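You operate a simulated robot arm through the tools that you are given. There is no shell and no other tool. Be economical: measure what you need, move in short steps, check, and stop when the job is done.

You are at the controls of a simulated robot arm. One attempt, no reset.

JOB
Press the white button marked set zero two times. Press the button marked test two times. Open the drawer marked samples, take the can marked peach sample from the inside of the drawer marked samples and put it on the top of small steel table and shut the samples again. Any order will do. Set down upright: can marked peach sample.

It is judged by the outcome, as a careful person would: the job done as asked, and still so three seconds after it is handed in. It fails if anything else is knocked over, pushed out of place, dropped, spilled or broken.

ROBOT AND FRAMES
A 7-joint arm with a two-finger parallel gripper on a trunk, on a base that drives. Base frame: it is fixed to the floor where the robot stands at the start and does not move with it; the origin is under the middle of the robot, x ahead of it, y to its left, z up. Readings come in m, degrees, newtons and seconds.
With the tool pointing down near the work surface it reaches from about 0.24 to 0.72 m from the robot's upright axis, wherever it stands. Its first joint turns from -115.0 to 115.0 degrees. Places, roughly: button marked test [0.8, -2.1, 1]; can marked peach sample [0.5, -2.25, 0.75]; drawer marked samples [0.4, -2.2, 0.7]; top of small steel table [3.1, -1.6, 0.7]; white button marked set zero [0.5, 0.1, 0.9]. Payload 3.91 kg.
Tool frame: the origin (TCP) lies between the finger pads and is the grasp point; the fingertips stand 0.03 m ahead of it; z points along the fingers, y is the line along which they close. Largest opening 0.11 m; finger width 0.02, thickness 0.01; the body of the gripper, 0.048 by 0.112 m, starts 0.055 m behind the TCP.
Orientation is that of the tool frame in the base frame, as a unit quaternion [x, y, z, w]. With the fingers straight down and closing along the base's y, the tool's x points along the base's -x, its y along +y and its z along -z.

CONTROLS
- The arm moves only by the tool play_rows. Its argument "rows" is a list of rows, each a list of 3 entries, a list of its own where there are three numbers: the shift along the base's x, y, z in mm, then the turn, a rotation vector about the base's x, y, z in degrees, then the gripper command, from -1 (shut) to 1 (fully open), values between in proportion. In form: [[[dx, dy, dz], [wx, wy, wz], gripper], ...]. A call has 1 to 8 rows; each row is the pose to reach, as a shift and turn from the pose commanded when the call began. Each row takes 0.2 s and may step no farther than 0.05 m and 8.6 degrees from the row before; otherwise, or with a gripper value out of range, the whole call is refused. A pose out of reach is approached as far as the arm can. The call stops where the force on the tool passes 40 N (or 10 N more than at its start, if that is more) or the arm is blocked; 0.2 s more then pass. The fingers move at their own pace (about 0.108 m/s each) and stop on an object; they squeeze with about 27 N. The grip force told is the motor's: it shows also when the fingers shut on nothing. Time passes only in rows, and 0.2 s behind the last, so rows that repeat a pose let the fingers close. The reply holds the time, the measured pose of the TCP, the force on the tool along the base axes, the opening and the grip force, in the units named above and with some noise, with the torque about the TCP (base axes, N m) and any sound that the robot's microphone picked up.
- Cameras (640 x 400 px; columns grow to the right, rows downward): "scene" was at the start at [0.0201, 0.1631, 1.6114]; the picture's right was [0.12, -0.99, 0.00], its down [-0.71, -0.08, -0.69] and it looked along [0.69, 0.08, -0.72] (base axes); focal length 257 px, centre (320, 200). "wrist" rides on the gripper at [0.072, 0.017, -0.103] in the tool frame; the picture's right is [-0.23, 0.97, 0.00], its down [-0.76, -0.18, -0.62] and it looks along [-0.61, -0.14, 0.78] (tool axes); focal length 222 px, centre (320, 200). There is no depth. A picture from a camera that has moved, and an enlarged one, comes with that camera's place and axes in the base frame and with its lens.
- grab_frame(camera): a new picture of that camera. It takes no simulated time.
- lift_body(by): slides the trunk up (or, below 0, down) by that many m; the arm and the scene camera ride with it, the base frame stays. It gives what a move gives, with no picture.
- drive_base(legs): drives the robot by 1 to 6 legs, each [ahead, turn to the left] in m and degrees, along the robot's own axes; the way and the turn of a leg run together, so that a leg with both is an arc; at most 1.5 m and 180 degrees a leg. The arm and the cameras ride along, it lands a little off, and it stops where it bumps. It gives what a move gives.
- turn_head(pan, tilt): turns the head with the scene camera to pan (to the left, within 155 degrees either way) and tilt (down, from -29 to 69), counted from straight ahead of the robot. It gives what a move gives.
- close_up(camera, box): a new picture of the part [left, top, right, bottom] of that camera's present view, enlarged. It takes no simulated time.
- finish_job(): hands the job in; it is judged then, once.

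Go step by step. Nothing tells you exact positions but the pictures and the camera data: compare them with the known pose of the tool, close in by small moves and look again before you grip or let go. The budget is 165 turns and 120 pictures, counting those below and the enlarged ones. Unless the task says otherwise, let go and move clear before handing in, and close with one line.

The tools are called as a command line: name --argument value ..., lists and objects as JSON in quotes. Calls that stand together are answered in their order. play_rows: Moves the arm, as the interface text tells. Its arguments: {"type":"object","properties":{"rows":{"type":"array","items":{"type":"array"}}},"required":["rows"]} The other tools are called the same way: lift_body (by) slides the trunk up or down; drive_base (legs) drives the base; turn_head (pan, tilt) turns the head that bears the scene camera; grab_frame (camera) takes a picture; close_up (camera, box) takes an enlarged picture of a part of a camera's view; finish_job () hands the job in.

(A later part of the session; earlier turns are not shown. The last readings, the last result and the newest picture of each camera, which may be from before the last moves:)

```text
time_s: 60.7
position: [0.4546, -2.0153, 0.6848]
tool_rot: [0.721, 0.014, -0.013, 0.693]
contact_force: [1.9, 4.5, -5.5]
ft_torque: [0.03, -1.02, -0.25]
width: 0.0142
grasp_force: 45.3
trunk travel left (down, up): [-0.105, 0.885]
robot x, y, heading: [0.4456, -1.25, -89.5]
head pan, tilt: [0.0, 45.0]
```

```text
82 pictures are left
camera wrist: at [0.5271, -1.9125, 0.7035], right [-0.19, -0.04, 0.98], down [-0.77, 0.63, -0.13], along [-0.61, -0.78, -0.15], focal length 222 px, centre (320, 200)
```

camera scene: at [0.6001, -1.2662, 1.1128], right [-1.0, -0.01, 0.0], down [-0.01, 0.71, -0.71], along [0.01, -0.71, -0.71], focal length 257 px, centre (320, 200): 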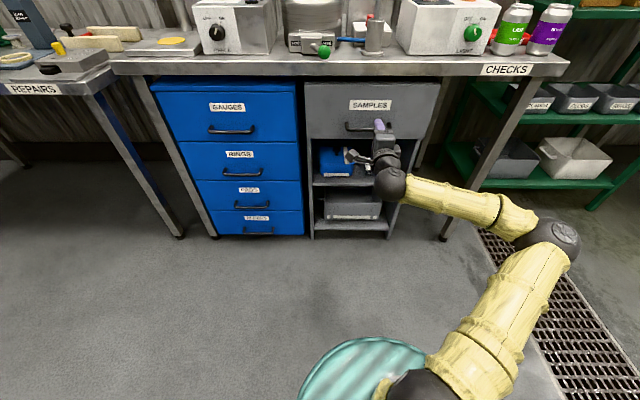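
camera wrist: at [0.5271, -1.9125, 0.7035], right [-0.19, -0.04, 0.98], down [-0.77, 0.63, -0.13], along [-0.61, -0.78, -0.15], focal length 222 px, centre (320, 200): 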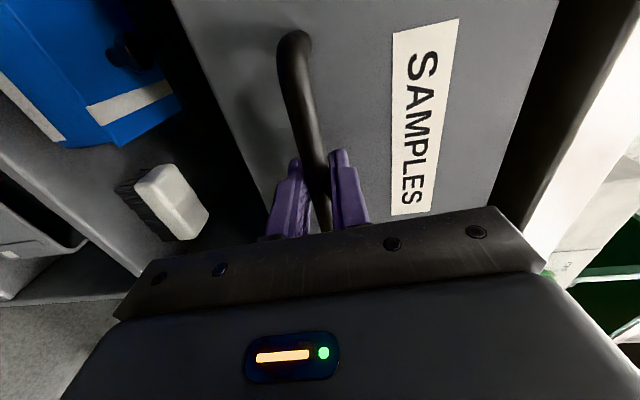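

The grip is firm on the handle. I'll pull the drawer open with the arm.

play_rows --rows '[[[0, 15, 0], [0, 0, 0], -1], [[0, 35, 0], [0, 0, 0], -1], [[0, 60, 0], [0, 0, 0], -1], [[0, 85, 0], [0, 0, 0], -1], [[0, 110, 0], [0, 0, 0], -1]]'

grab_frame --camera "scene"

```text
time_s: 61.9
position: [0.4538, -1.9049, 0.6855]
tool_rot: [0.722, 0.013, -0.014, 0.692]
contact_force: [-3.3, -1.3, -19.9]
ft_torque: [0.17, -0.71, -0.99]
width: 0.0142
grasp_force: 45.3
trunk travel left (down, up): [-0.105, 0.885]
robot x, y, heading: [0.4493, -1.2474, -89.6]
head pan, tilt: [0.0, 45.0]
```

```text
81 pictures are left
camera scene: at [0.5998, -1.2681, 0.9926], right [-1.0, -0.01, 0.0], down [-0.01, 0.71, -0.71], along [0.01, -0.71, -0.71], focal length 257 px, centre (320, 200)
```

scene: 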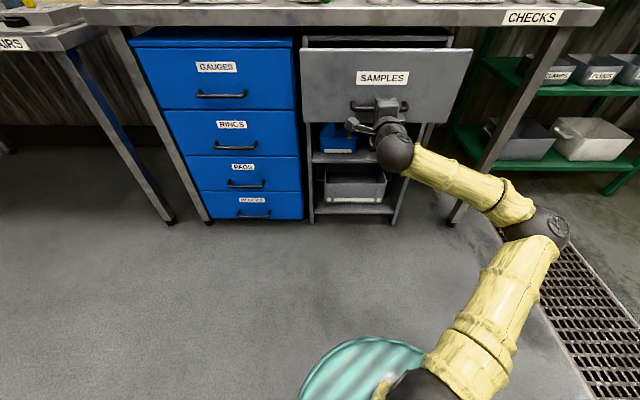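

The drawer is opening, so I'll keep pulling and ease off the vertical load.

play_rows --rows '[[[0, 25, -3], [0, 0, 0], -1], [[0, 50, -3], [0, 0, 0], -1], [[0, 75, -3], [0, 0, 0], -1], [[0, 100, -3], [0, 0, 0], -1], [[0, 120, -3], [0, 0, 0], -1]]'

turn_head --pan -5 --tilt 35

grab_frame --camera "scene"

```text
time_s: 63.1
position: [0.4535, -1.7848, 0.6866]
tool_rot: [0.72, 0.012, -0.013, 0.694]
contact_force: [-12.6, -1.1, -7.8]
ft_torque: [0.08, -0.79, -0.82]
width: 0.0144
grasp_force: 44.7
trunk travel left (down, up): [-0.105, 0.885]
robot x, y, heading: [0.4487, -1.2488, -89.5]
head pan, tilt: [0.0, 45.0]
```

```text
time_s: 63.8
position: [0.4538, -1.784, 0.6854]
tool_rot: [0.719, 0.012, -0.014, 0.694]
contact_force: [-12.4, 1.6, -3.9]
ft_torque: [0.01, -0.92, -0.36]
width: 0.0145
grasp_force: 44.7
trunk travel left (down, up): [-0.105, 0.885]
robot x, y, heading: [0.4459, -1.2486, -89.4]
head pan, tilt: [-5.0, 35.0]
```

```text
80 pictures are left
camera scene: at [0.5916, -1.2731, 1.0078], right [-1.0, 0.08, 0.0], down [0.04, 0.57, -0.82], along [-0.06, -0.82, -0.57], focal length 257 px, centre (320, 200)
```

scene: 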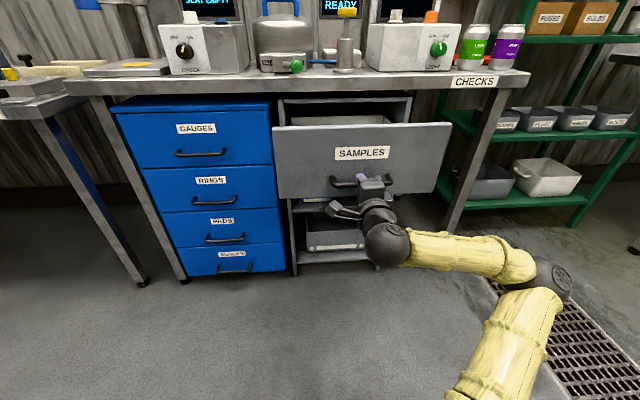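

The drawer is open about 0.24 m. I'll keep pulling until the stop, if there is one.

play_rows --rows '[[[0, 20, 0], [0, 0, 0], -1], [[0, 40, 0], [0, 0, 0], -1], [[0, 60, 0], [0, 0, 0], -1], [[0, 80, 0], [0, 0, 0], -1], [[0, 100, 0], [0, 0, 0], -1]]'

```text
time_s: 64.8
position: [0.4525, -1.7279, 0.6853]
tool_rot: [0.73, 0.012, -0.018, 0.683]
contact_force: [-5.4, 1.2, -13.4]
ft_torque: [-0.05, -1.04, 0.2]
width: 0.0145
grasp_force: 45.5
out of reach, approached as far as the arm can: row 3, 4
trunk travel left (down, up): [-0.105, 0.885]
robot x, y, heading: [0.4465, -1.2497, -89.6]
head pan, tilt: [-5.0, 35.0]
stopped in row 4: the force on the tool passed its limit (the readings are from after the stop); the commanded pose is now the measured one
```

The drawer is out about 0.29 m. I'll release the handle and back the base away.

play_rows --rows '[[[0, 0, 0], [0, 0, 0], 0.2], [[0, 0, 0], [0, 0, 0], 0.2], [[0, 0, 0], [0, 0, 0], 0.2]]'

drive_base --legs '[[-0.15, 0]]'

lift_body --by 0.62

turn_head --pan -5 --tilt 50

grab_frame --camera "scene"

```text
time_s: 65.6
position: [0.4539, -1.7277, 0.6887]
tool_rot: [0.727, 0.014, -0.017, 0.686]
contact_force: [-0.2, 0.5, 1.3]
ft_torque: [-0.01, 0.01, 0.02]
width: 0.0659
grasp_force: 0.1
trunk travel left (down, up): [-0.105, 0.885]
robot x, y, heading: [0.4457, -1.2476, -89.3]
head pan, tilt: [-5.0, 35.0]
```

```text
time_s: 67.0
position: [0.452, -1.5736, 0.6871]
tool_rot: [0.728, 0.012, -0.019, 0.686]
contact_force: [0.6, 0.0, 0.8]
ft_torque: [0.01, 0.02, 0.01]
width: 0.0657
grasp_force: 0.1
trunk travel left (down, up): [-0.105, 0.885]
robot x, y, heading: [0.4471, -1.0899, -89.7]
head pan, tilt: [-5.0, 35.0]
```

```text
refused: 0.62 is not a number from -0.4 to 0.4
```

```text
time_s: 67.7
position: [0.4508, -1.5727, 0.6868]
tool_rot: [0.727, 0.012, -0.018, 0.686]
contact_force: [-0.9, -0.4, -0.1]
ft_torque: [-0.02, 0.0, 0.0]
width: 0.0661
grasp_force: 0.1
trunk travel left (down, up): [-0.105, 0.885]
robot x, y, heading: [0.447, -1.0948, -89.7]
head pan, tilt: [-5.0, 50.0]
```

```text
79 pictures are left
camera scene: at [0.5919, -1.1068, 0.9859], right [-1.0, 0.08, 0.0], down [0.06, 0.76, -0.64], along [-0.05, -0.64, -0.77], focal length 257 px, centre (320, 200)
```

scene: 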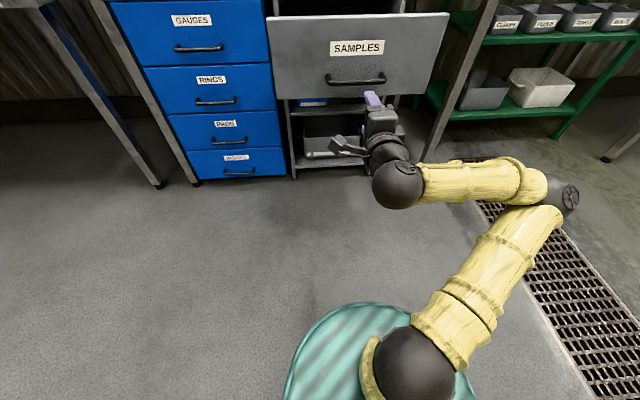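

I'm clear of the handle. I'll raise the trunk in two lifts to look into the drawer.

lift_body --by 0.4

lift_body --by 0.22

grab_frame --camera "scene"

close_up --camera "scene" --box '[260, 80, 460, 240]'

```text
time_s: 71.6
position: [0.4513, -1.5718, 1.0881]
tool_rot: [0.728, 0.013, -0.019, 0.686]
contact_force: [-0.6, 0.0, -0.5]
ft_torque: [0.0, -0.01, 0.03]
width: 0.066
grasp_force: 0.2
trunk travel left (down, up): [-0.505, 0.485]
robot x, y, heading: [0.4465, -1.0906, -89.6]
head pan, tilt: [-5.0, 50.0]
```

```text
time_s: 73.9
position: [0.4524, -1.5721, 1.3061]
tool_rot: [0.728, 0.012, -0.019, 0.686]
contact_force: [-0.4, -0.3, 0.2]
ft_torque: [-0.01, 0.01, 0.0]
width: 0.0662
grasp_force: 0.1
trunk travel left (down, up): [-0.725, 0.265]
robot x, y, heading: [0.4448, -1.0903, -89.9]
head pan, tilt: [-5.0, 50.0]
```

```text
78 pictures are left
camera scene: at [0.5919, -1.107, 1.6058], right [-1.0, 0.08, 0.0], down [0.06, 0.76, -0.64], along [-0.05, -0.64, -0.77], focal length 257 px, centre (320, 200)
```

scene: 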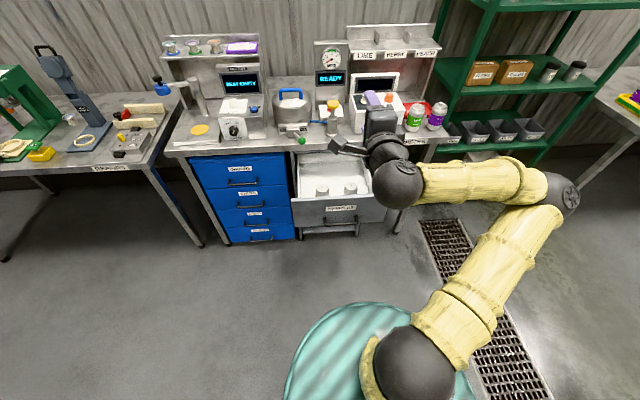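

```text
2.50 times, centred on (360, 160) of scene
camera zoom: at [0.5919, -1.107, 1.6058], right [-1.0, 0.08, 0.0], down [0.06, 0.76, -0.64], along [-0.05, -0.64, -0.77], focal length 642 px, centre (220, 300)
```

zoom: 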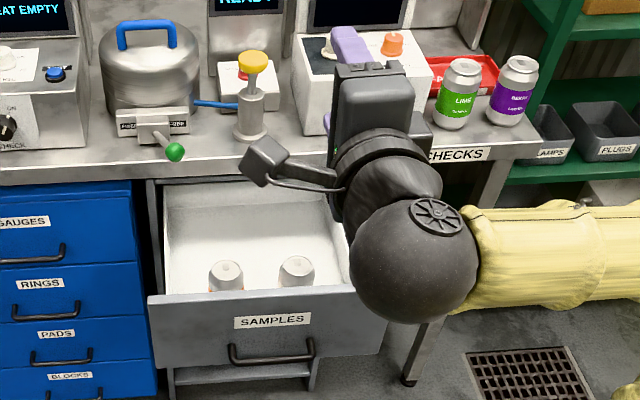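

Two cans stand in the drawer. I'll turn the tool back to pointing down and look in with the wrist camera.

play_rows --rows '[[[0, 0, 0], [4.9, 4.9, 4.9], 0.2], [[0, 0, 0], [9.8, 9.8, 9.8], 0.2], [[0, 0, 0], [14.7, 14.7, 14.7], 0.2], [[0, 0, 0], [19.6, 19.6, 19.6], 0.2], [[0, 0, 0], [24.5, 24.5, 24.5], 0.2], [[0, 0, 0], [29.4, 29.4, 29.4], 0.2], [[0, 0, 0], [34.3, 34.3, 34.3], 0.2], [[0, 0, 0], [39.2, 39.2, 39.2], 0.2]]'

play_rows --rows '[[[0, 0, 0], [4.3, 4.3, 4.3], 0.2], [[0, 0, 0], [8.6, 8.6, 8.6], 0.2], [[0, 0, 0], [12.9, 12.9, 12.9], 0.2], [[0, 0, 0], [17.2, 17.2, 17.2], 0.2], [[0, 0, 0], [21.5, 21.5, 21.5], 0.2], [[0, 0, 0], [25.8, 25.8, 25.8], 0.2], [[0, 0, 0], [30.1, 30.1, 30.1], 0.2]]'

grab_frame --camera "wrist"

grab_frame --camera "scene"

```text
time_s: 75.7
position: [0.4509, -1.5726, 1.308]
tool_rot: [0.815, 0.472, -0.025, 0.336]
contact_force: [-0.4, -0.2, 0.2]
ft_torque: [-0.04, -0.01, 0.01]
width: 0.0659
grasp_force: 0.1
trunk travel left (down, up): [-0.725, 0.265]
robot x, y, heading: [0.4477, -1.0906, -89.4]
head pan, tilt: [-5.0, 50.0]
```

```text
time_s: 77.3
position: [0.4532, -1.5723, 1.3077]
tool_rot: [0.69, 0.723, -0.025, -0.02]
contact_force: [-0.2, 0.0, -0.2]
ft_torque: [0.02, 0.02, -0.03]
width: 0.0661
grasp_force: 0.1
trunk travel left (down, up): [-0.725, 0.265]
robot x, y, heading: [0.4506, -1.0931, -89.8]
head pan, tilt: [-5.0, 50.0]
```

```text
76 pictures are left
camera wrist: at [0.4731, -1.4985, 1.4093], right [0.98, -0.18, -0.06], down [-0.1, -0.76, 0.64], along [-0.16, -0.62, -0.77], focal length 222 px, centre (320, 200)
```

wrist: 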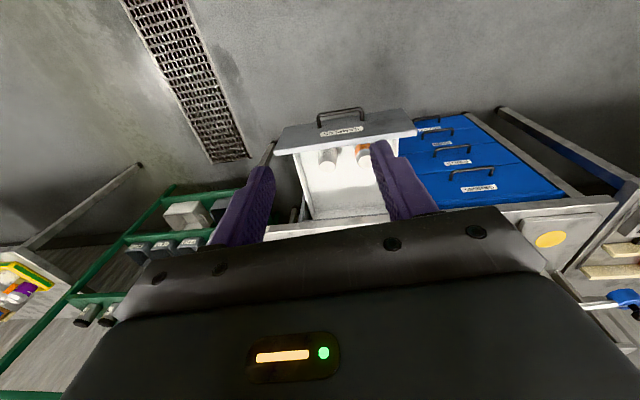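

```text
75 pictures are left
camera scene: at [0.5927, -1.1073, 1.6058], right [-1.0, 0.08, 0.0], down [0.06, 0.76, -0.64], along [-0.05, -0.64, -0.77], focal length 257 px, centre (320, 200)
```

scene: 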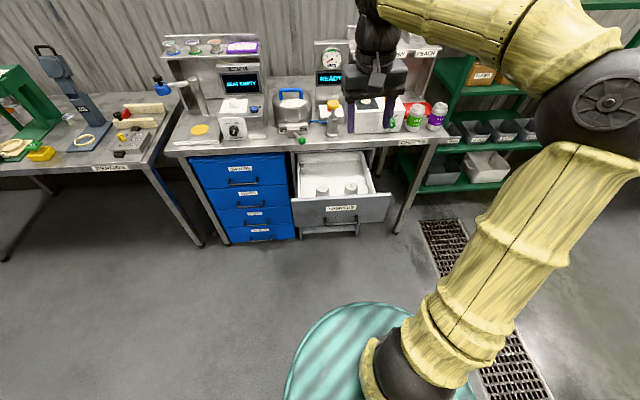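

close_up --camera "wrist" --box '[270, 100, 420, 220]'

close_up --camera "scene" --box '[280, 140, 410, 240]'

```text
3.33 times, centred on (345, 160) of wrist
camera zoom: at [0.4731, -1.4985, 1.4093], right [0.98, -0.18, -0.06], down [-0.1, -0.76, 0.64], along [-0.16, -0.62, -0.77], focal length 740 px, centre (237, 333)
```

zoom: 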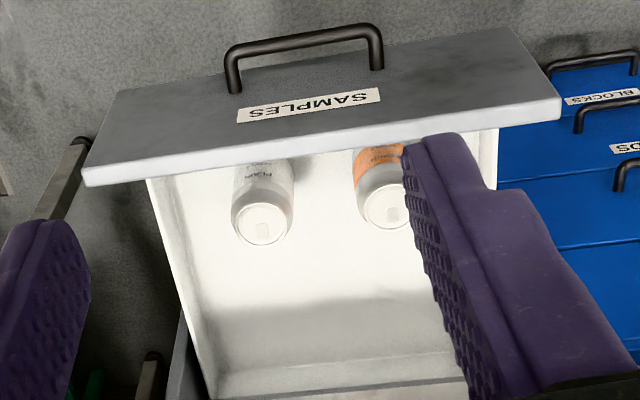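

```text
4.00 times, centred on (345, 190) of scene
camera zoom: at [0.5927, -1.1073, 1.6058], right [-1.0, 0.08, 0.0], down [0.06, 0.76, -0.64], along [-0.05, -0.64, -0.77], focal length 1026 px, centre (220, 240)
```

zoom: 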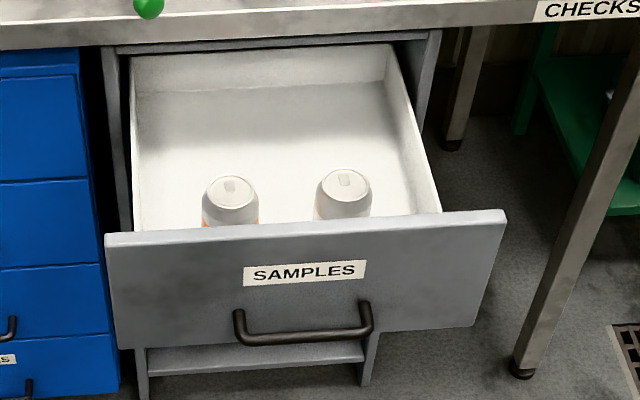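

The can with the orange label, on the left, looks like peach. Its top is at about (0.517, -1.885, 0.745). I'll drive closer, straighten the tool, and read the label from nearer.

drive_base --legs '[[0.22, 0]]'

play_rows --rows '[[[0, 0, -40], [0.5, -3.6, -2.7], 0.9], [[0, 0, -90], [0.5, -3.6, -2.7], 0.9], [[0, 0, -140], [0.5, -3.6, -2.7], 0.9], [[0, 0, -190], [0.5, -3.6, -2.7], 0.9], [[0, 0, -240], [0.5, -3.6, -2.7], 0.9]]'

grab_frame --camera "wrist"

grab_frame --camera "scene"

```text
time_s: 79.0
position: [0.4561, -1.7905, 1.3063]
tool_rot: [0.69, 0.723, -0.023, -0.018]
contact_force: [0.2, 0.3, -0.2]
ft_torque: [0.02, -0.03, 0.0]
width: 0.0659
grasp_force: 0.0
trunk travel left (down, up): [-0.725, 0.265]
robot x, y, heading: [0.4482, -1.3079, -89.4]
head pan, tilt: [-5.0, 50.0]
```

```text
time_s: 80.2
position: [0.4593, -1.7847, 1.0668]
tool_rot: [0.706, 0.708, 0.001, 0.002]
contact_force: [0.6, -0.7, -0.6]
ft_torque: [0.02, 0.0, -0.04]
width: 0.1046
grasp_force: 0.1
trunk travel left (down, up): [-0.725, 0.265]
robot x, y, heading: [0.4451, -1.304, -89.4]
head pan, tilt: [-5.0, 50.0]
```

```text
72 pictures are left
camera wrist: at [0.4751, -1.7125, 1.1705], right [0.97, -0.23, 0.0], down [-0.18, -0.76, 0.62], along [-0.14, -0.61, -0.78], focal length 222 px, centre (320, 200)
```

wrist: 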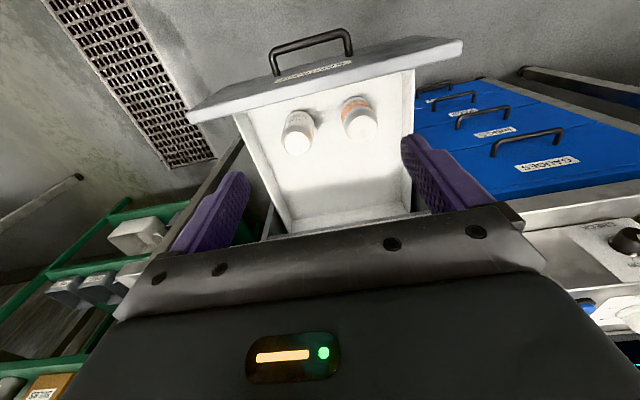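

```text
71 pictures are left
camera scene: at [0.5942, -1.323, 1.6059], right [-1.0, 0.08, 0.0], down [0.06, 0.76, -0.64], along [-0.05, -0.64, -0.77], focal length 257 px, centre (320, 200)
```

scene: 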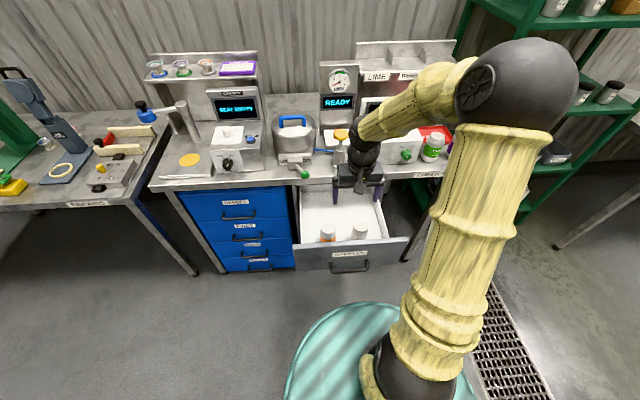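

close_up --camera "wrist" --box '[270, 80, 400, 170]'

close_up --camera "scene" --box '[290, 180, 410, 280]'

```text
4.44 times, centred on (335, 125) of wrist
camera zoom: at [0.4751, -1.7125, 1.1705], right [0.97, -0.23, 0.0], down [-0.18, -0.76, 0.62], along [-0.14, -0.61, -0.78], focal length 987 px, centre (253, 533)
```

zoom: 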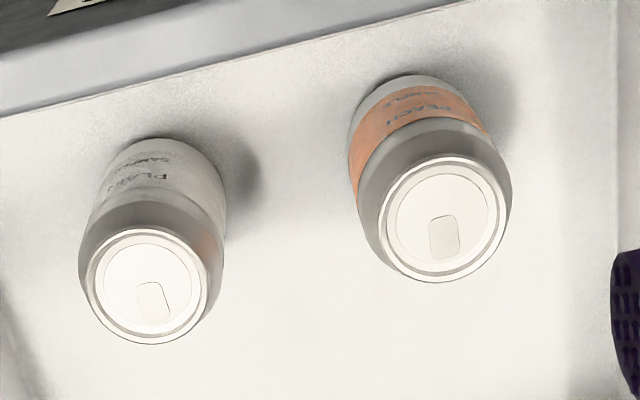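

```text
4.00 times, centred on (350, 230) of scene
camera zoom: at [0.5942, -1.323, 1.6059], right [-1.0, 0.08, 0.0], down [0.06, 0.76, -0.64], along [-0.05, -0.64, -0.77], focal length 1026 px, centre (200, 80)
```

zoom: 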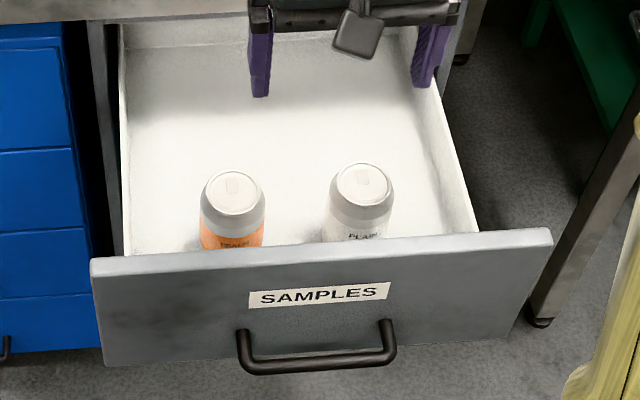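

The label confirms the peach sample is the orange can, with its top at about (0.519, -1.89, 0.75). I'll check how close the bench edge is before descending.

close_up --camera "wrist" --box '[400, 140, 640, 290]'

close_up --camera "scene" --box '[170, 140, 330, 240]'

```text
2.67 times, centred on (520, 215) of wrist
camera zoom: at [0.4751, -1.7125, 1.1705], right [0.97, -0.23, 0.0], down [-0.18, -0.76, 0.62], along [-0.14, -0.61, -0.78], focal length 592 px, centre (-213, 160)
```

zoom: 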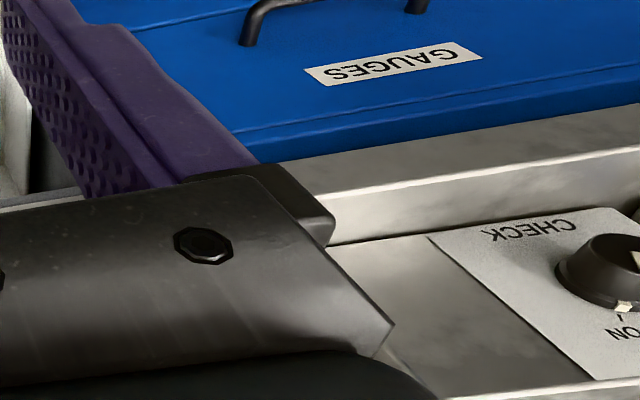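

```text
4.00 times, centred on (250, 190) of scene
camera zoom: at [0.5942, -1.323, 1.6059], right [-1.0, 0.08, 0.0], down [0.06, 0.76, -0.64], along [-0.05, -0.64, -0.77], focal length 1026 px, centre (600, 240)
```

zoom: 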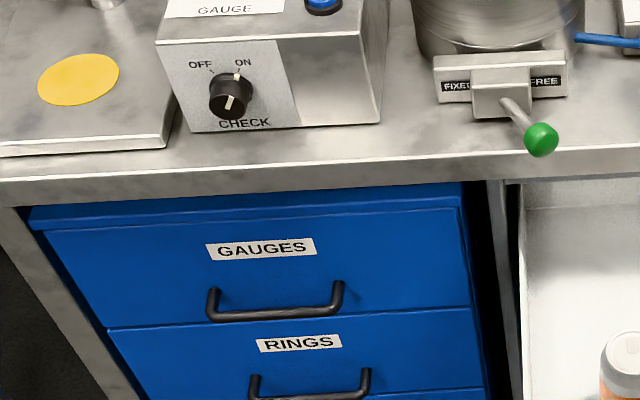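

The bench edge is at about y = -2.02, which leaves plenty of clearance. I'll move above the can.

play_rows --rows '[[[15, -26, -40], [0, 0, 0], 0.9], [[30, -52, -80], [0, 0, 0], 0.9], [[45, -78, -120], [0, 0, 0], 0.9], [[60, -105, -155], [0, 0, 0], 0.9], [[60, -105, -190], [0, 0, 0], 0.9]]'

grab_frame --camera "wrist"

close_up --camera "scene" --box '[250, 140, 430, 290]'

```text
time_s: 81.4
position: [0.5133, -1.8936, 0.8756]
tool_rot: [0.707, 0.707, 0.002, 0.0]
contact_force: [-0.3, 0.0, 0.8]
ft_torque: [0.0, -0.03, 0.0]
width: 0.1047
grasp_force: 0.0
trunk travel left (down, up): [-0.725, 0.265]
robot x, y, heading: [0.4454, -1.3108, -89.3]
head pan, tilt: [-5.0, 50.0]
```

```text
66 pictures are left
camera wrist: at [0.53, -1.8212, 0.9793], right [0.97, -0.23, 0.0], down [-0.18, -0.76, 0.62], along [-0.14, -0.61, -0.78], focal length 222 px, centre (320, 200)
```

wrist: 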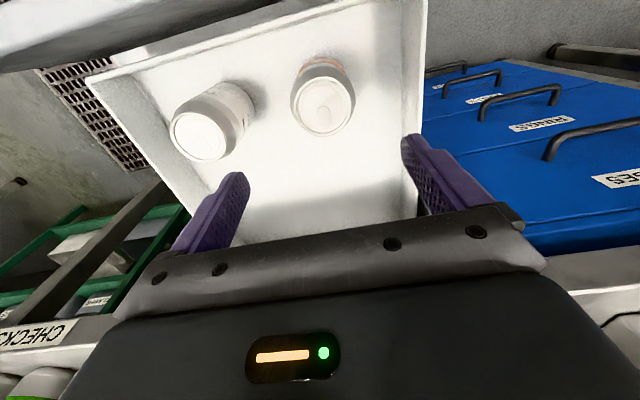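

```text
2.67 times, centred on (340, 215) of scene
camera zoom: at [0.594, -1.3224, 1.6059], right [-1.0, 0.08, 0.0], down [0.06, 0.76, -0.64], along [-0.05, -0.64, -0.77], focal length 684 px, centre (267, 160)
```

zoom: 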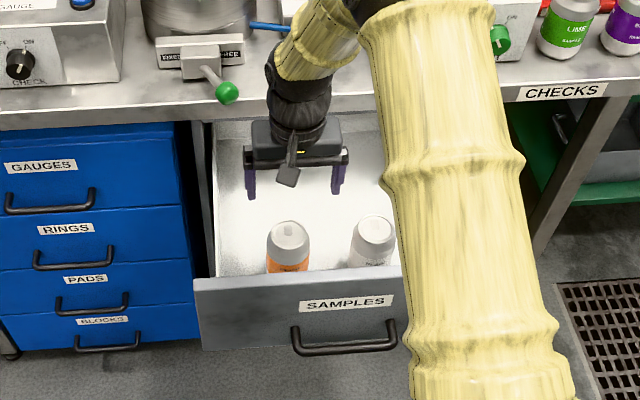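

The can centre is at about (0.521, -1.887) with its top near 0.745. I'll align and descend around it.

play_rows --rows '[[[8, 6, -20], [0, 0, 0], 0.75], [[8, 6, -60], [0, 0, 0], 0.75], [[8, 6, -95], [0, 0, 0], 0.75], [[8, 6, -125], [0, 0, 0], 0.75], [[8, 6, -145], [0, 0, 0], 0.75]]'

grab_frame --camera "wrist"

close_up --camera "scene" --box '[280, 160, 400, 260]'

```text
time_s: 82.6
position: [0.5231, -1.887, 0.73]
tool_rot: [0.707, 0.707, 0.0, 0.001]
contact_force: [0.4, 0.1, -0.9]
ft_torque: [-0.03, 0.03, -0.02]
width: 0.0961
grasp_force: 0.1
trunk travel left (down, up): [-0.725, 0.265]
robot x, y, heading: [0.4487, -1.3092, -89.5]
head pan, tilt: [-5.0, 50.0]
```

```text
64 pictures are left
camera wrist: at [0.5401, -1.8139, 0.8343], right [0.97, -0.23, 0.0], down [-0.18, -0.76, 0.62], along [-0.14, -0.61, -0.78], focal length 222 px, centre (320, 200)
```

wrist: 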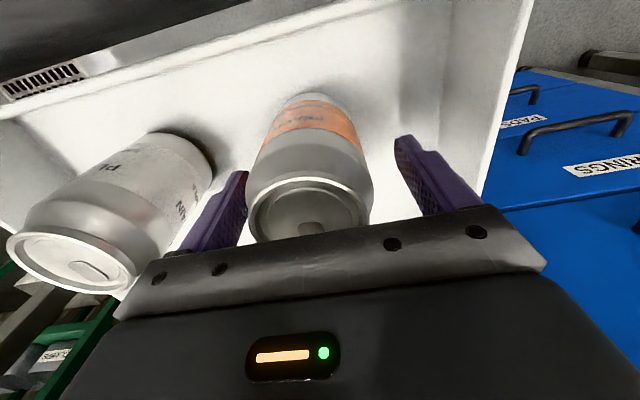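

```text
4.00 times, centred on (340, 210) of scene
camera zoom: at [0.594, -1.3222, 1.6059], right [-1.0, 0.08, 0.0], down [0.06, 0.76, -0.64], along [-0.05, -0.64, -0.77], focal length 1026 px, centre (240, 160)
```

zoom: 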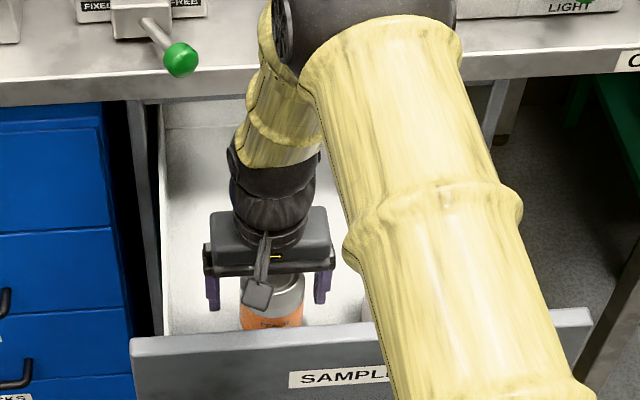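

The can is between the fingers, about 6 mm towards -x. I'll centre on it, go 8 mm lower and close.

play_rows --rows '[[[-6, -4, -4], [0, 0, 0], 0.75], [[-6, -4, -8], [0, 0, 0], 0.75], [[-6, -4, -8], [0, 0, 0], -1], [[-6, -4, -8], [0, 0, 0], -1], [[-6, -4, -8], [0, 0, 0], -1]]'

grab_frame --camera "wrist"

```text
time_s: 83.8
position: [0.5174, -1.8901, 0.7248]
tool_rot: [0.707, 0.707, 0.0, 0.001]
contact_force: [1.4, -0.3, 1.0]
ft_torque: [-0.02, 0.01, -0.01]
width: 0.0655
grasp_force: 26.9
trunk travel left (down, up): [-0.725, 0.265]
robot x, y, heading: [0.4441, -1.3047, -89.4]
head pan, tilt: [-5.0, 50.0]
```

```text
62 pictures are left
camera wrist: at [0.5339, -1.8175, 0.8284], right [0.97, -0.23, 0.0], down [-0.18, -0.76, 0.62], along [-0.14, -0.61, -0.78], focal length 222 px, centre (320, 200)
```

wrist: 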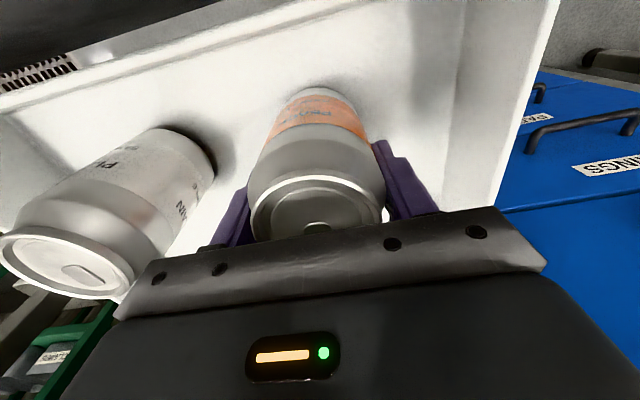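

The can is gripped at a width of 65 mm. I'll lift it straight up.

play_rows --rows '[[[0, 0, 20], [0, 0, 0], -1], [[0, 0, 60], [0, 0, 0], -1], [[0, 0, 105], [0, 0, 0], -1], [[0, 0, 150], [0, 0, 0], -1], [[0, 0, 195], [0, 0, 0], -1], [[0, 0, 240], [0, 0, 0], -1], [[0, 0, 285], [0, 0, 0], -1], [[0, 30, 310], [0, 0, 0], -1]]'

grab_frame --camera "scene"

```text
time_s: 85.6
position: [0.5172, -1.8586, 1.0366]
tool_rot: [0.707, 0.707, 0.001, 0.001]
contact_force: [-0.3, 0.5, -0.1]
ft_torque: [-0.01, 0.01, 0.03]
width: 0.0001
grasp_force: 27.3
trunk travel left (down, up): [-0.725, 0.265]
robot x, y, heading: [0.4456, -1.3126, -89.4]
head pan, tilt: [-5.0, 50.0]
```

```text
61 pictures are left
camera scene: at [0.5939, -1.3202, 1.6059], right [-1.0, 0.08, 0.0], down [0.06, 0.76, -0.64], along [-0.05, -0.64, -0.77], focal length 257 px, centre (320, 200)
```

scene: 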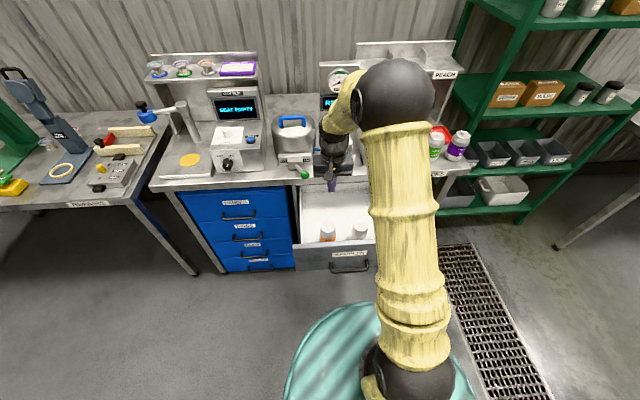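

The can slipped out and is still in the drawer. I'll check how it is standing and where its top really is.

close_up --camera "scene" --box '[290, 180, 400, 280]'

grab_frame --camera "wrist"

close_up --camera "wrist" --box '[220, 60, 400, 180]'

```text
4.00 times, centred on (345, 230) of scene
camera zoom: at [0.5939, -1.3202, 1.6059], right [-1.0, 0.08, 0.0], down [0.06, 0.76, -0.64], along [-0.05, -0.64, -0.77], focal length 1026 px, centre (220, 80)
```

zoom: 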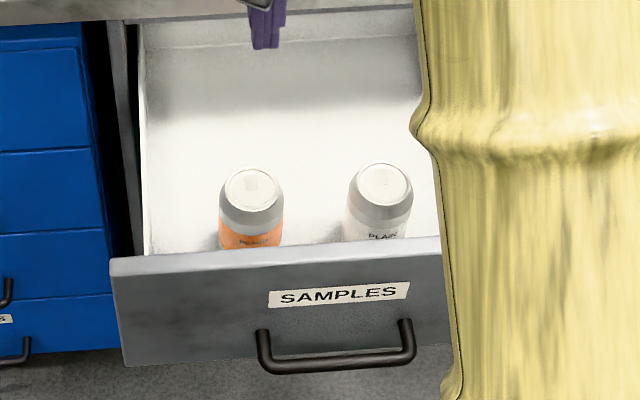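

```text
59 pictures are left
camera wrist: at [0.5344, -1.7864, 1.1386], right [0.97, -0.23, 0.0], down [-0.18, -0.76, 0.62], along [-0.14, -0.61, -0.78], focal length 222 px, centre (320, 200)
```

wrist: 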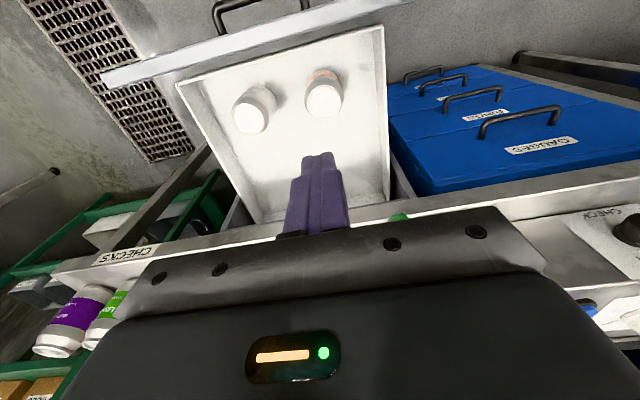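

```text
3.33 times, centred on (310, 120) of wrist
camera zoom: at [0.5344, -1.7864, 1.1386], right [0.97, -0.23, 0.0], down [-0.18, -0.76, 0.62], along [-0.14, -0.61, -0.78], focal length 740 px, centre (353, 467)
```

zoom: 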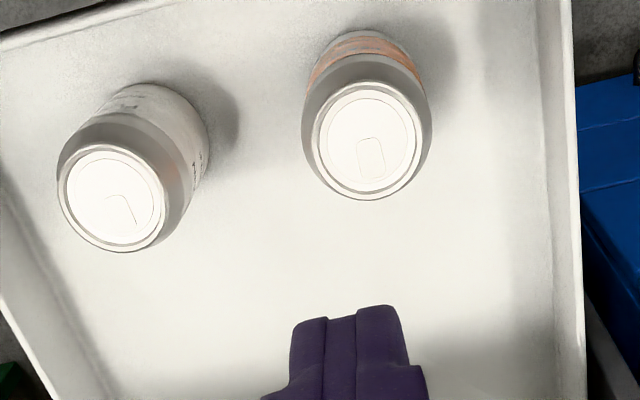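

The can is upright and unmoved, with its top at z = 0.75. My grip was too near the shoulder, so I'll grip lower at TCP z ≈ 0.703 and lift slowly.

play_rows --rows '[[[0, -10, -50], [0, 0, 0], 0.75], [[0, -20, -95], [0, 0, 0], 0.75], [[0, -31, -140], [0, 0, 0], 0.75], [[0, -31, -185], [0, 0, 0], 0.75], [[0, -31, -230], [0, 0, 0], 0.75], [[0, -31, -270], [0, 0, 0], 0.75], [[0, -31, -305], [0, 0, 0], 0.75], [[0, -31, -325], [0, 0, 0], 0.75]]'

play_rows --rows '[[[0, 0, -4], [0, 0, 0], 0.75], [[0, 0, -8], [0, 0, 0], 0.75]]'

grab_frame --camera "wrist"

```text
refused: row 1 steps farther than a row can; nothing moved
```

```text
time_s: 86.2
position: [0.5172, -1.8602, 1.0257]
tool_rot: [0.707, 0.707, 0.002, 0.0]
contact_force: [-0.8, 0.1, 0.1]
ft_torque: [-0.01, -0.02, -0.03]
width: 0.0962
grasp_force: 0.1
trunk travel left (down, up): [-0.725, 0.265]
robot x, y, heading: [0.4436, -1.3073, -89.4]
head pan, tilt: [-5.0, 50.0]
```

```text
57 pictures are left
camera wrist: at [0.5338, -1.7871, 1.1292], right [0.97, -0.23, 0.0], down [-0.18, -0.76, 0.62], along [-0.14, -0.61, -0.78], focal length 222 px, centre (320, 200)
```

wrist: 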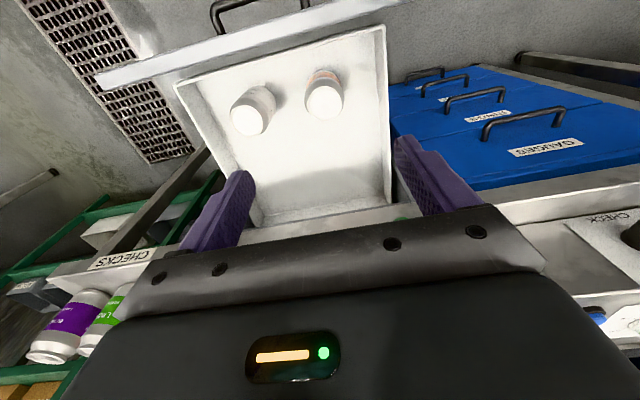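

play_rows --rows '[[[0, -10, -45], [0, 0, 0], 0.75], [[0, -20, -90], [0, 0, 0], 0.75], [[0, -29, -135], [0, 0, 0], 0.75], [[0, -29, -180], [0, 0, 0], 0.75], [[0, -29, -225], [0, 0, 0], 0.75], [[0, -29, -265], [0, 0, 0], 0.75], [[0, -29, -298], [0, 0, 0], 0.75], [[0, -29, -312], [0, 0, 0], 0.75]]'

grab_frame --camera "wrist"

```text
time_s: 88.0
position: [0.5186, -1.8902, 0.7157]
tool_rot: [0.707, 0.707, 0.002, 0.0]
contact_force: [-0.9, -1.1, -0.2]
ft_torque: [-0.03, 0.0, 0.01]
width: 0.0963
grasp_force: 0.0
trunk travel left (down, up): [-0.725, 0.265]
robot x, y, heading: [0.4462, -1.3057, -89.4]
head pan, tilt: [-5.0, 50.0]
```

```text
56 pictures are left
camera wrist: at [0.5352, -1.8175, 0.819], right [0.97, -0.23, 0.0], down [-0.18, -0.76, 0.62], along [-0.14, -0.61, -0.78], focal length 222 px, centre (320, 200)
```

wrist: 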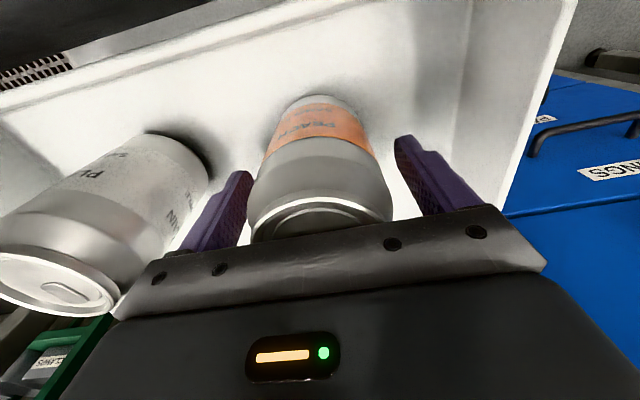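

play_rows --rows '[[[0, 0, -5], [0, 0, 0], 0.75], [[0, 0, -10], [0, 0, 0], 0.75], [[0, 0, -12], [0, 0, 0], -1], [[0, 0, -12], [0, 0, 0], -1], [[0, 0, -12], [0, 0, 0], -1], [[0, 0, -12], [0, 0, 0], -1]]'

play_rows --rows '[[[0, 0, 5], [0, 0, 0], -1], [[0, 0, 10], [0, 0, 0], -1], [[0, 0, 15], [0, 0, 0], -1], [[0, 0, 20], [0, 0, 0], -1]]'

grab_frame --camera "wrist"

```text
time_s: 89.1
position: [0.5197, -1.8953, 0.7067]
tool_rot: [0.707, 0.708, -0.002, 0.007]
contact_force: [0.3, -0.5, 20.4]
ft_torque: [0.41, 0.46, -0.01]
width: 0.0655
grasp_force: 26.9
trunk travel left (down, up): [-0.725, 0.265]
robot x, y, heading: [0.4471, -1.3075, -89.5]
head pan, tilt: [-5.0, 50.0]
stopped in row 5: the force on the tool passed its limit (the readings are from after the stop); the commanded pose is now the measured one
```

```text
time_s: 90.1
position: [0.5178, -1.8932, 0.7245]
tool_rot: [0.706, 0.708, 0.001, 0.003]
contact_force: [0.0, -0.8, -4.4]
ft_torque: [-0.02, 0.0, -0.01]
width: 0.0658
grasp_force: 27.6
trunk travel left (down, up): [-0.725, 0.265]
robot x, y, heading: [0.4461, -1.3066, -89.6]
head pan, tilt: [-5.0, 50.0]
```

```text
55 pictures are left
camera wrist: at [0.5347, -1.8211, 0.8279], right [0.97, -0.23, 0.01], down [-0.18, -0.76, 0.63], along [-0.14, -0.61, -0.78], focal length 222 px, centre (320, 200)
```

wrist: 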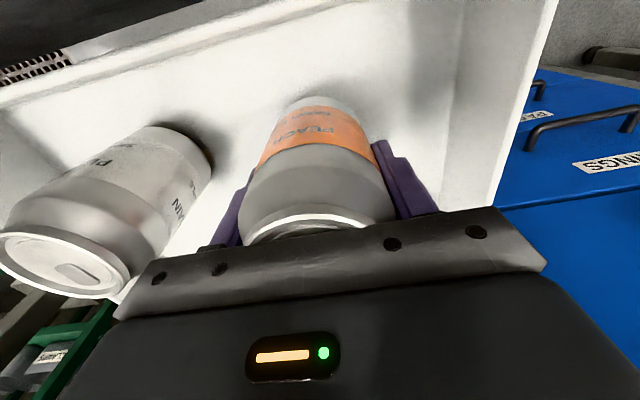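

The can is now carried, with a weight of about 4.4 N. I'll raise it slowly and check for slip.

play_rows --rows '[[[0, 0, 8], [0, 0, 0], -1], [[0, 0, 18], [0, 0, 0], -1], [[0, 0, 30], [0, 0, 0], -1], [[0, 0, 42], [0, 0, 0], -1], [[0, 0, 54], [0, 0, 0], -1], [[0, 0, 64], [0, 0, 0], -1], [[0, 0, 70], [0, 0, 0], -1]]'

grab_frame --camera "wrist"

```text
time_s: 91.7
position: [0.5196, -1.8956, 0.7944]
tool_rot: [0.706, 0.708, 0.0, 0.003]
contact_force: [0.1, -0.1, -3.7]
ft_torque: [0.02, 0.01, 0.0]
width: 0.0655
grasp_force: 27.2
trunk travel left (down, up): [-0.725, 0.265]
robot x, y, heading: [0.4463, -1.3059, -89.5]
head pan, tilt: [-5.0, 50.0]
```

```text
54 pictures are left
camera wrist: at [0.5359, -1.8216, 0.8981], right [0.97, -0.23, 0.01], down [-0.18, -0.76, 0.63], along [-0.14, -0.61, -0.78], focal length 222 px, centre (320, 200)
```

wrist: 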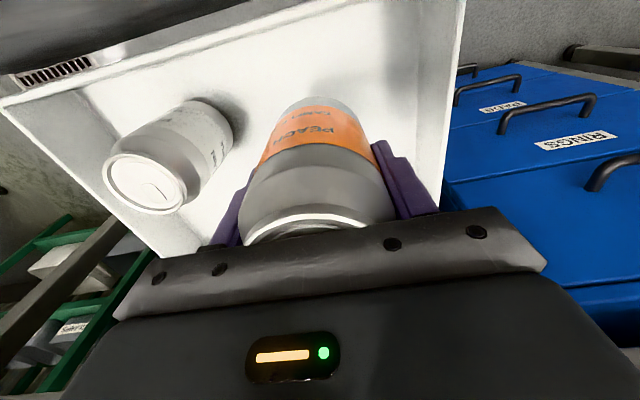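

There's no slip, so I'll keep lifting at a gentle pace.

play_rows --rows '[[[0, 0, 12], [0, 0, 0], -1], [[0, 0, 32], [0, 0, 0], -1], [[0, 0, 57], [0, 0, 0], -1], [[0, 0, 82], [0, 0, 0], -1], [[0, 0, 107], [0, 0, 0], -1], [[0, 0, 132], [0, 0, 0], -1], [[0, 0, 152], [0, 0, 0], -1], [[0, 0, 162], [0, 0, 0], -1]]'

play_rows --rows '[[[0, 12, 10], [0, 0, 0], -1], [[0, 32, 20], [0, 0, 0], -1], [[0, 57, 30], [0, 0, 0], -1], [[0, 82, 40], [0, 0, 0], -1], [[0, 107, 50], [0, 0, 0], -1], [[0, 132, 55], [0, 0, 0], -1], [[0, 150, 60], [0, 0, 0], -1], [[0, 160, 60], [0, 0, 0], -1]]'

turn_head --pan 60 --tilt 25

grab_frame --camera "scene"

grab_frame --camera "wrist"

```text
time_s: 93.5
position: [0.5183, -1.8937, 0.9574]
tool_rot: [0.706, 0.708, 0.001, 0.003]
contact_force: [-0.8, -0.4, -4.2]
ft_torque: [-0.04, -0.02, 0.02]
width: 0.0659
grasp_force: 26.4
trunk travel left (down, up): [-0.725, 0.265]
robot x, y, heading: [0.445, -1.304, -89.2]
head pan, tilt: [-5.0, 50.0]
```

```text
time_s: 95.3
position: [0.52, -1.7334, 1.0183]
tool_rot: [0.707, 0.707, 0.0, 0.004]
contact_force: [-0.3, 0.2, -3.5]
ft_torque: [-0.06, -0.02, 0.03]
width: 0.0657
grasp_force: 27.0
trunk travel left (down, up): [-0.725, 0.265]
robot x, y, heading: [0.4493, -1.3087, -89.5]
head pan, tilt: [-5.0, 50.0]
```

```text
time_s: 96.7
position: [0.5204, -1.7332, 1.0182]
tool_rot: [0.706, 0.708, 0.0, 0.004]
contact_force: [-0.3, 0.4, -2.9]
ft_torque: [-0.01, 0.01, 0.01]
width: 0.0658
grasp_force: 26.6
trunk travel left (down, up): [-0.725, 0.265]
robot x, y, heading: [0.4462, -1.309, -89.6]
head pan, tilt: [60.0, 25.0]
```

```text
53 pictures are left
camera scene: at [0.6802, -1.2907, 1.6433], right [-0.49, -0.87, 0.0], down [-0.37, 0.21, -0.91], along [0.79, -0.44, -0.42], focal length 257 px, centre (320, 200)
```

scene: 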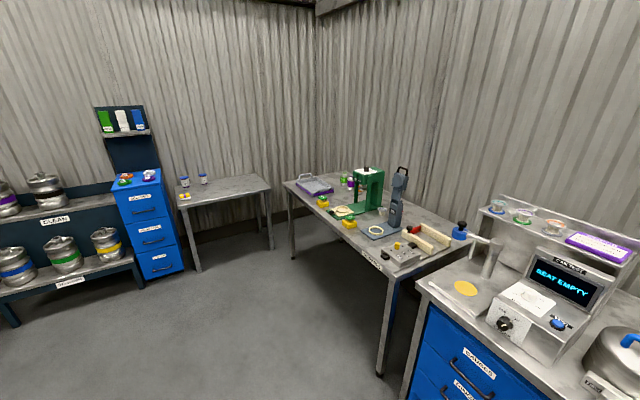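

```text
52 pictures are left
camera wrist: at [0.5368, -1.6609, 1.1212], right [0.97, -0.23, 0.01], down [-0.18, -0.76, 0.63], along [-0.14, -0.61, -0.78], focal length 222 px, centre (320, 200)
```

wrist: 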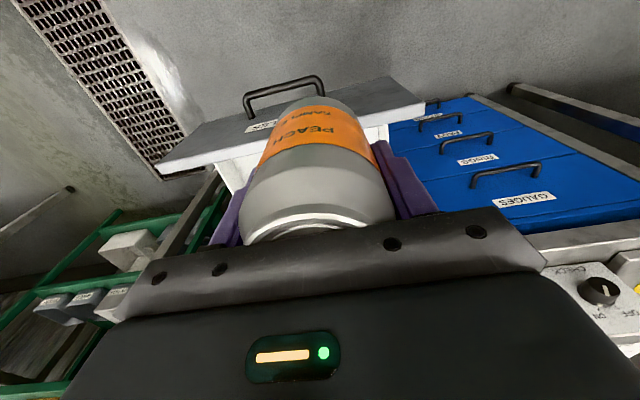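

The can is held firmly. The small steel table stands at x from about 2.9 to 3.4 and y from -1.2 to -2.0. I'll drive there.

drive_base --legs '[[0, 82.4], [1.2, 0], [0.6, 0], [0, 7]]'

turn_head --pan 0 --tilt 35

grab_frame --camera "scene"

grab_frame --camera "wrist"

```text
time_s: 110.0
position: [2.6743, -1.381, 1.0179]
tool_rot: [-0.01, 1.0, 0.003, 0.002]
contact_force: [-0.7, 0.0, -3.4]
ft_torque: [-0.03, -0.03, 0.02]
width: 0.0655
grasp_force: 27.2
trunk travel left (down, up): [-0.725, 0.265]
robot x, y, heading: [2.248, -1.4603, 2.0]
head pan, tilt: [60.0, 25.0]
```

```text
time_s: 111.3
position: [2.6747, -1.3826, 1.0183]
tool_rot: [-0.009, 1.0, 0.002, 0.002]
contact_force: [0.4, 0.3, -3.8]
ft_torque: [-0.01, -0.02, 0.01]
width: 0.0657
grasp_force: 26.3
trunk travel left (down, up): [-0.725, 0.265]
robot x, y, heading: [2.2463, -1.4649, 2.0]
head pan, tilt: [0.0, 35.0]
```

```text
51 pictures are left
camera scene: at [2.2725, -1.3068, 1.6276], right [0.03, -1.0, 0.0], down [-0.57, -0.02, -0.82], along [0.82, 0.03, -0.57], focal length 257 px, centre (320, 200)
```

scene: 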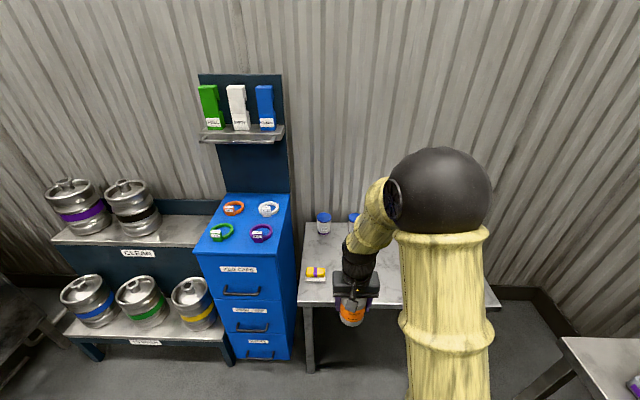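

```text
50 pictures are left
camera wrist: at [2.6014, -1.3663, 1.1212], right [0.21, 0.98, 0.01], down [0.76, -0.17, 0.63], along [0.61, -0.13, -0.78], focal length 222 px, centre (320, 200)
```

wrist: 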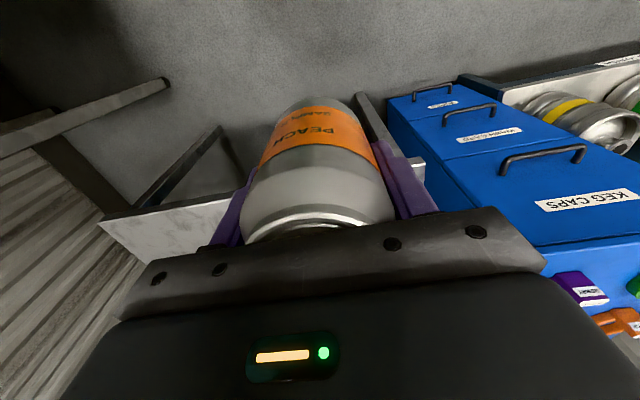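

The table is clear on the right, with jars and a yellow item on the left. I'll drive 0.25 m closer and then move the arm right, over the free area.

drive_base --legs '[[0.25, -2]]'

play_rows --rows '[[[5, -12, 0], [0, 0, 0], -1], [[15, -36, 0], [0, 0, 0], -1], [[28, -66, 0], [0, 0, 0], -1], [[42, -98, 0], [0, 0, 0], -1], [[56, -130, 0], [0, 0, 0], -1], [[68, -160, 0], [0, 0, 0], -1], [[76, -182, 0], [0, 0, 0], -1], [[80, -190, 0], [0, 0, 0], -1]]'

turn_head --pan 0 --tilt 50

grab_frame --camera "scene"

grab_frame --camera "wrist"

```text
time_s: 113.1
position: [2.9323, -1.3896, 1.0176]
tool_rot: [0.004, 1.0, 0.003, 0.002]
contact_force: [-0.9, 0.4, -4.1]
ft_torque: [-0.03, 0.0, 0.01]
width: 0.0658
grasp_force: 26.9
trunk travel left (down, up): [-0.725, 0.265]
robot x, y, heading: [2.5045, -1.4593, 0.3]
head pan, tilt: [0.0, 35.0]
```

```text
time_s: 114.9
position: [3.012, -1.5778, 1.0184]
tool_rot: [0.004, 1.0, 0.003, 0.002]
contact_force: [1.0, -0.6, -3.0]
ft_torque: [0.02, -0.02, -0.01]
width: 0.0658
grasp_force: 26.9
trunk travel left (down, up): [-0.725, 0.265]
robot x, y, heading: [2.5041, -1.4562, 0.1]
head pan, tilt: [0.0, 35.0]
```

```text
time_s: 115.7
position: [3.0126, -1.5767, 1.0188]
tool_rot: [0.004, 1.0, 0.003, 0.002]
contact_force: [0.1, 0.1, -3.3]
ft_torque: [0.03, -0.03, 0.02]
width: 0.0656
grasp_force: 27.1
trunk travel left (down, up): [-0.725, 0.265]
robot x, y, heading: [2.5053, -1.4588, -0.1]
head pan, tilt: [0.0, 50.0]
```

```text
49 pictures are left
camera scene: at [2.5221, -1.3034, 1.6059], right [0.0, -1.0, 0.0], down [-0.77, 0.0, -0.64], along [0.64, 0.0, -0.77], focal length 257 px, centre (320, 200)
```

scene: 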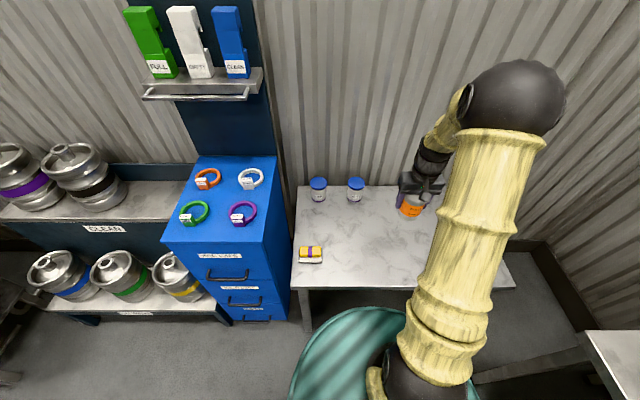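

```text
48 pictures are left
camera wrist: at [2.94, -1.5609, 1.1215], right [0.24, 0.97, 0.01], down [0.76, -0.19, 0.63], along [0.61, -0.14, -0.78], focal length 222 px, centre (320, 200)
```

wrist: 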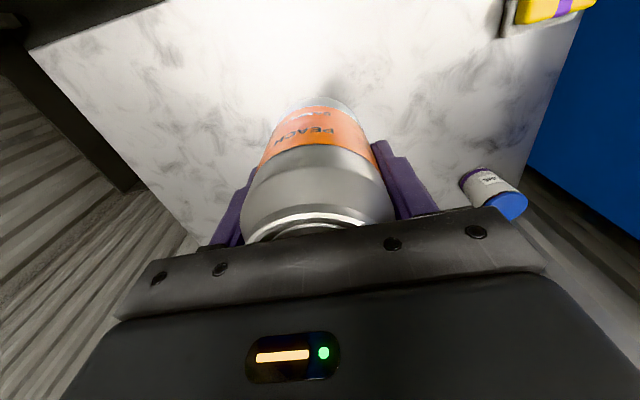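

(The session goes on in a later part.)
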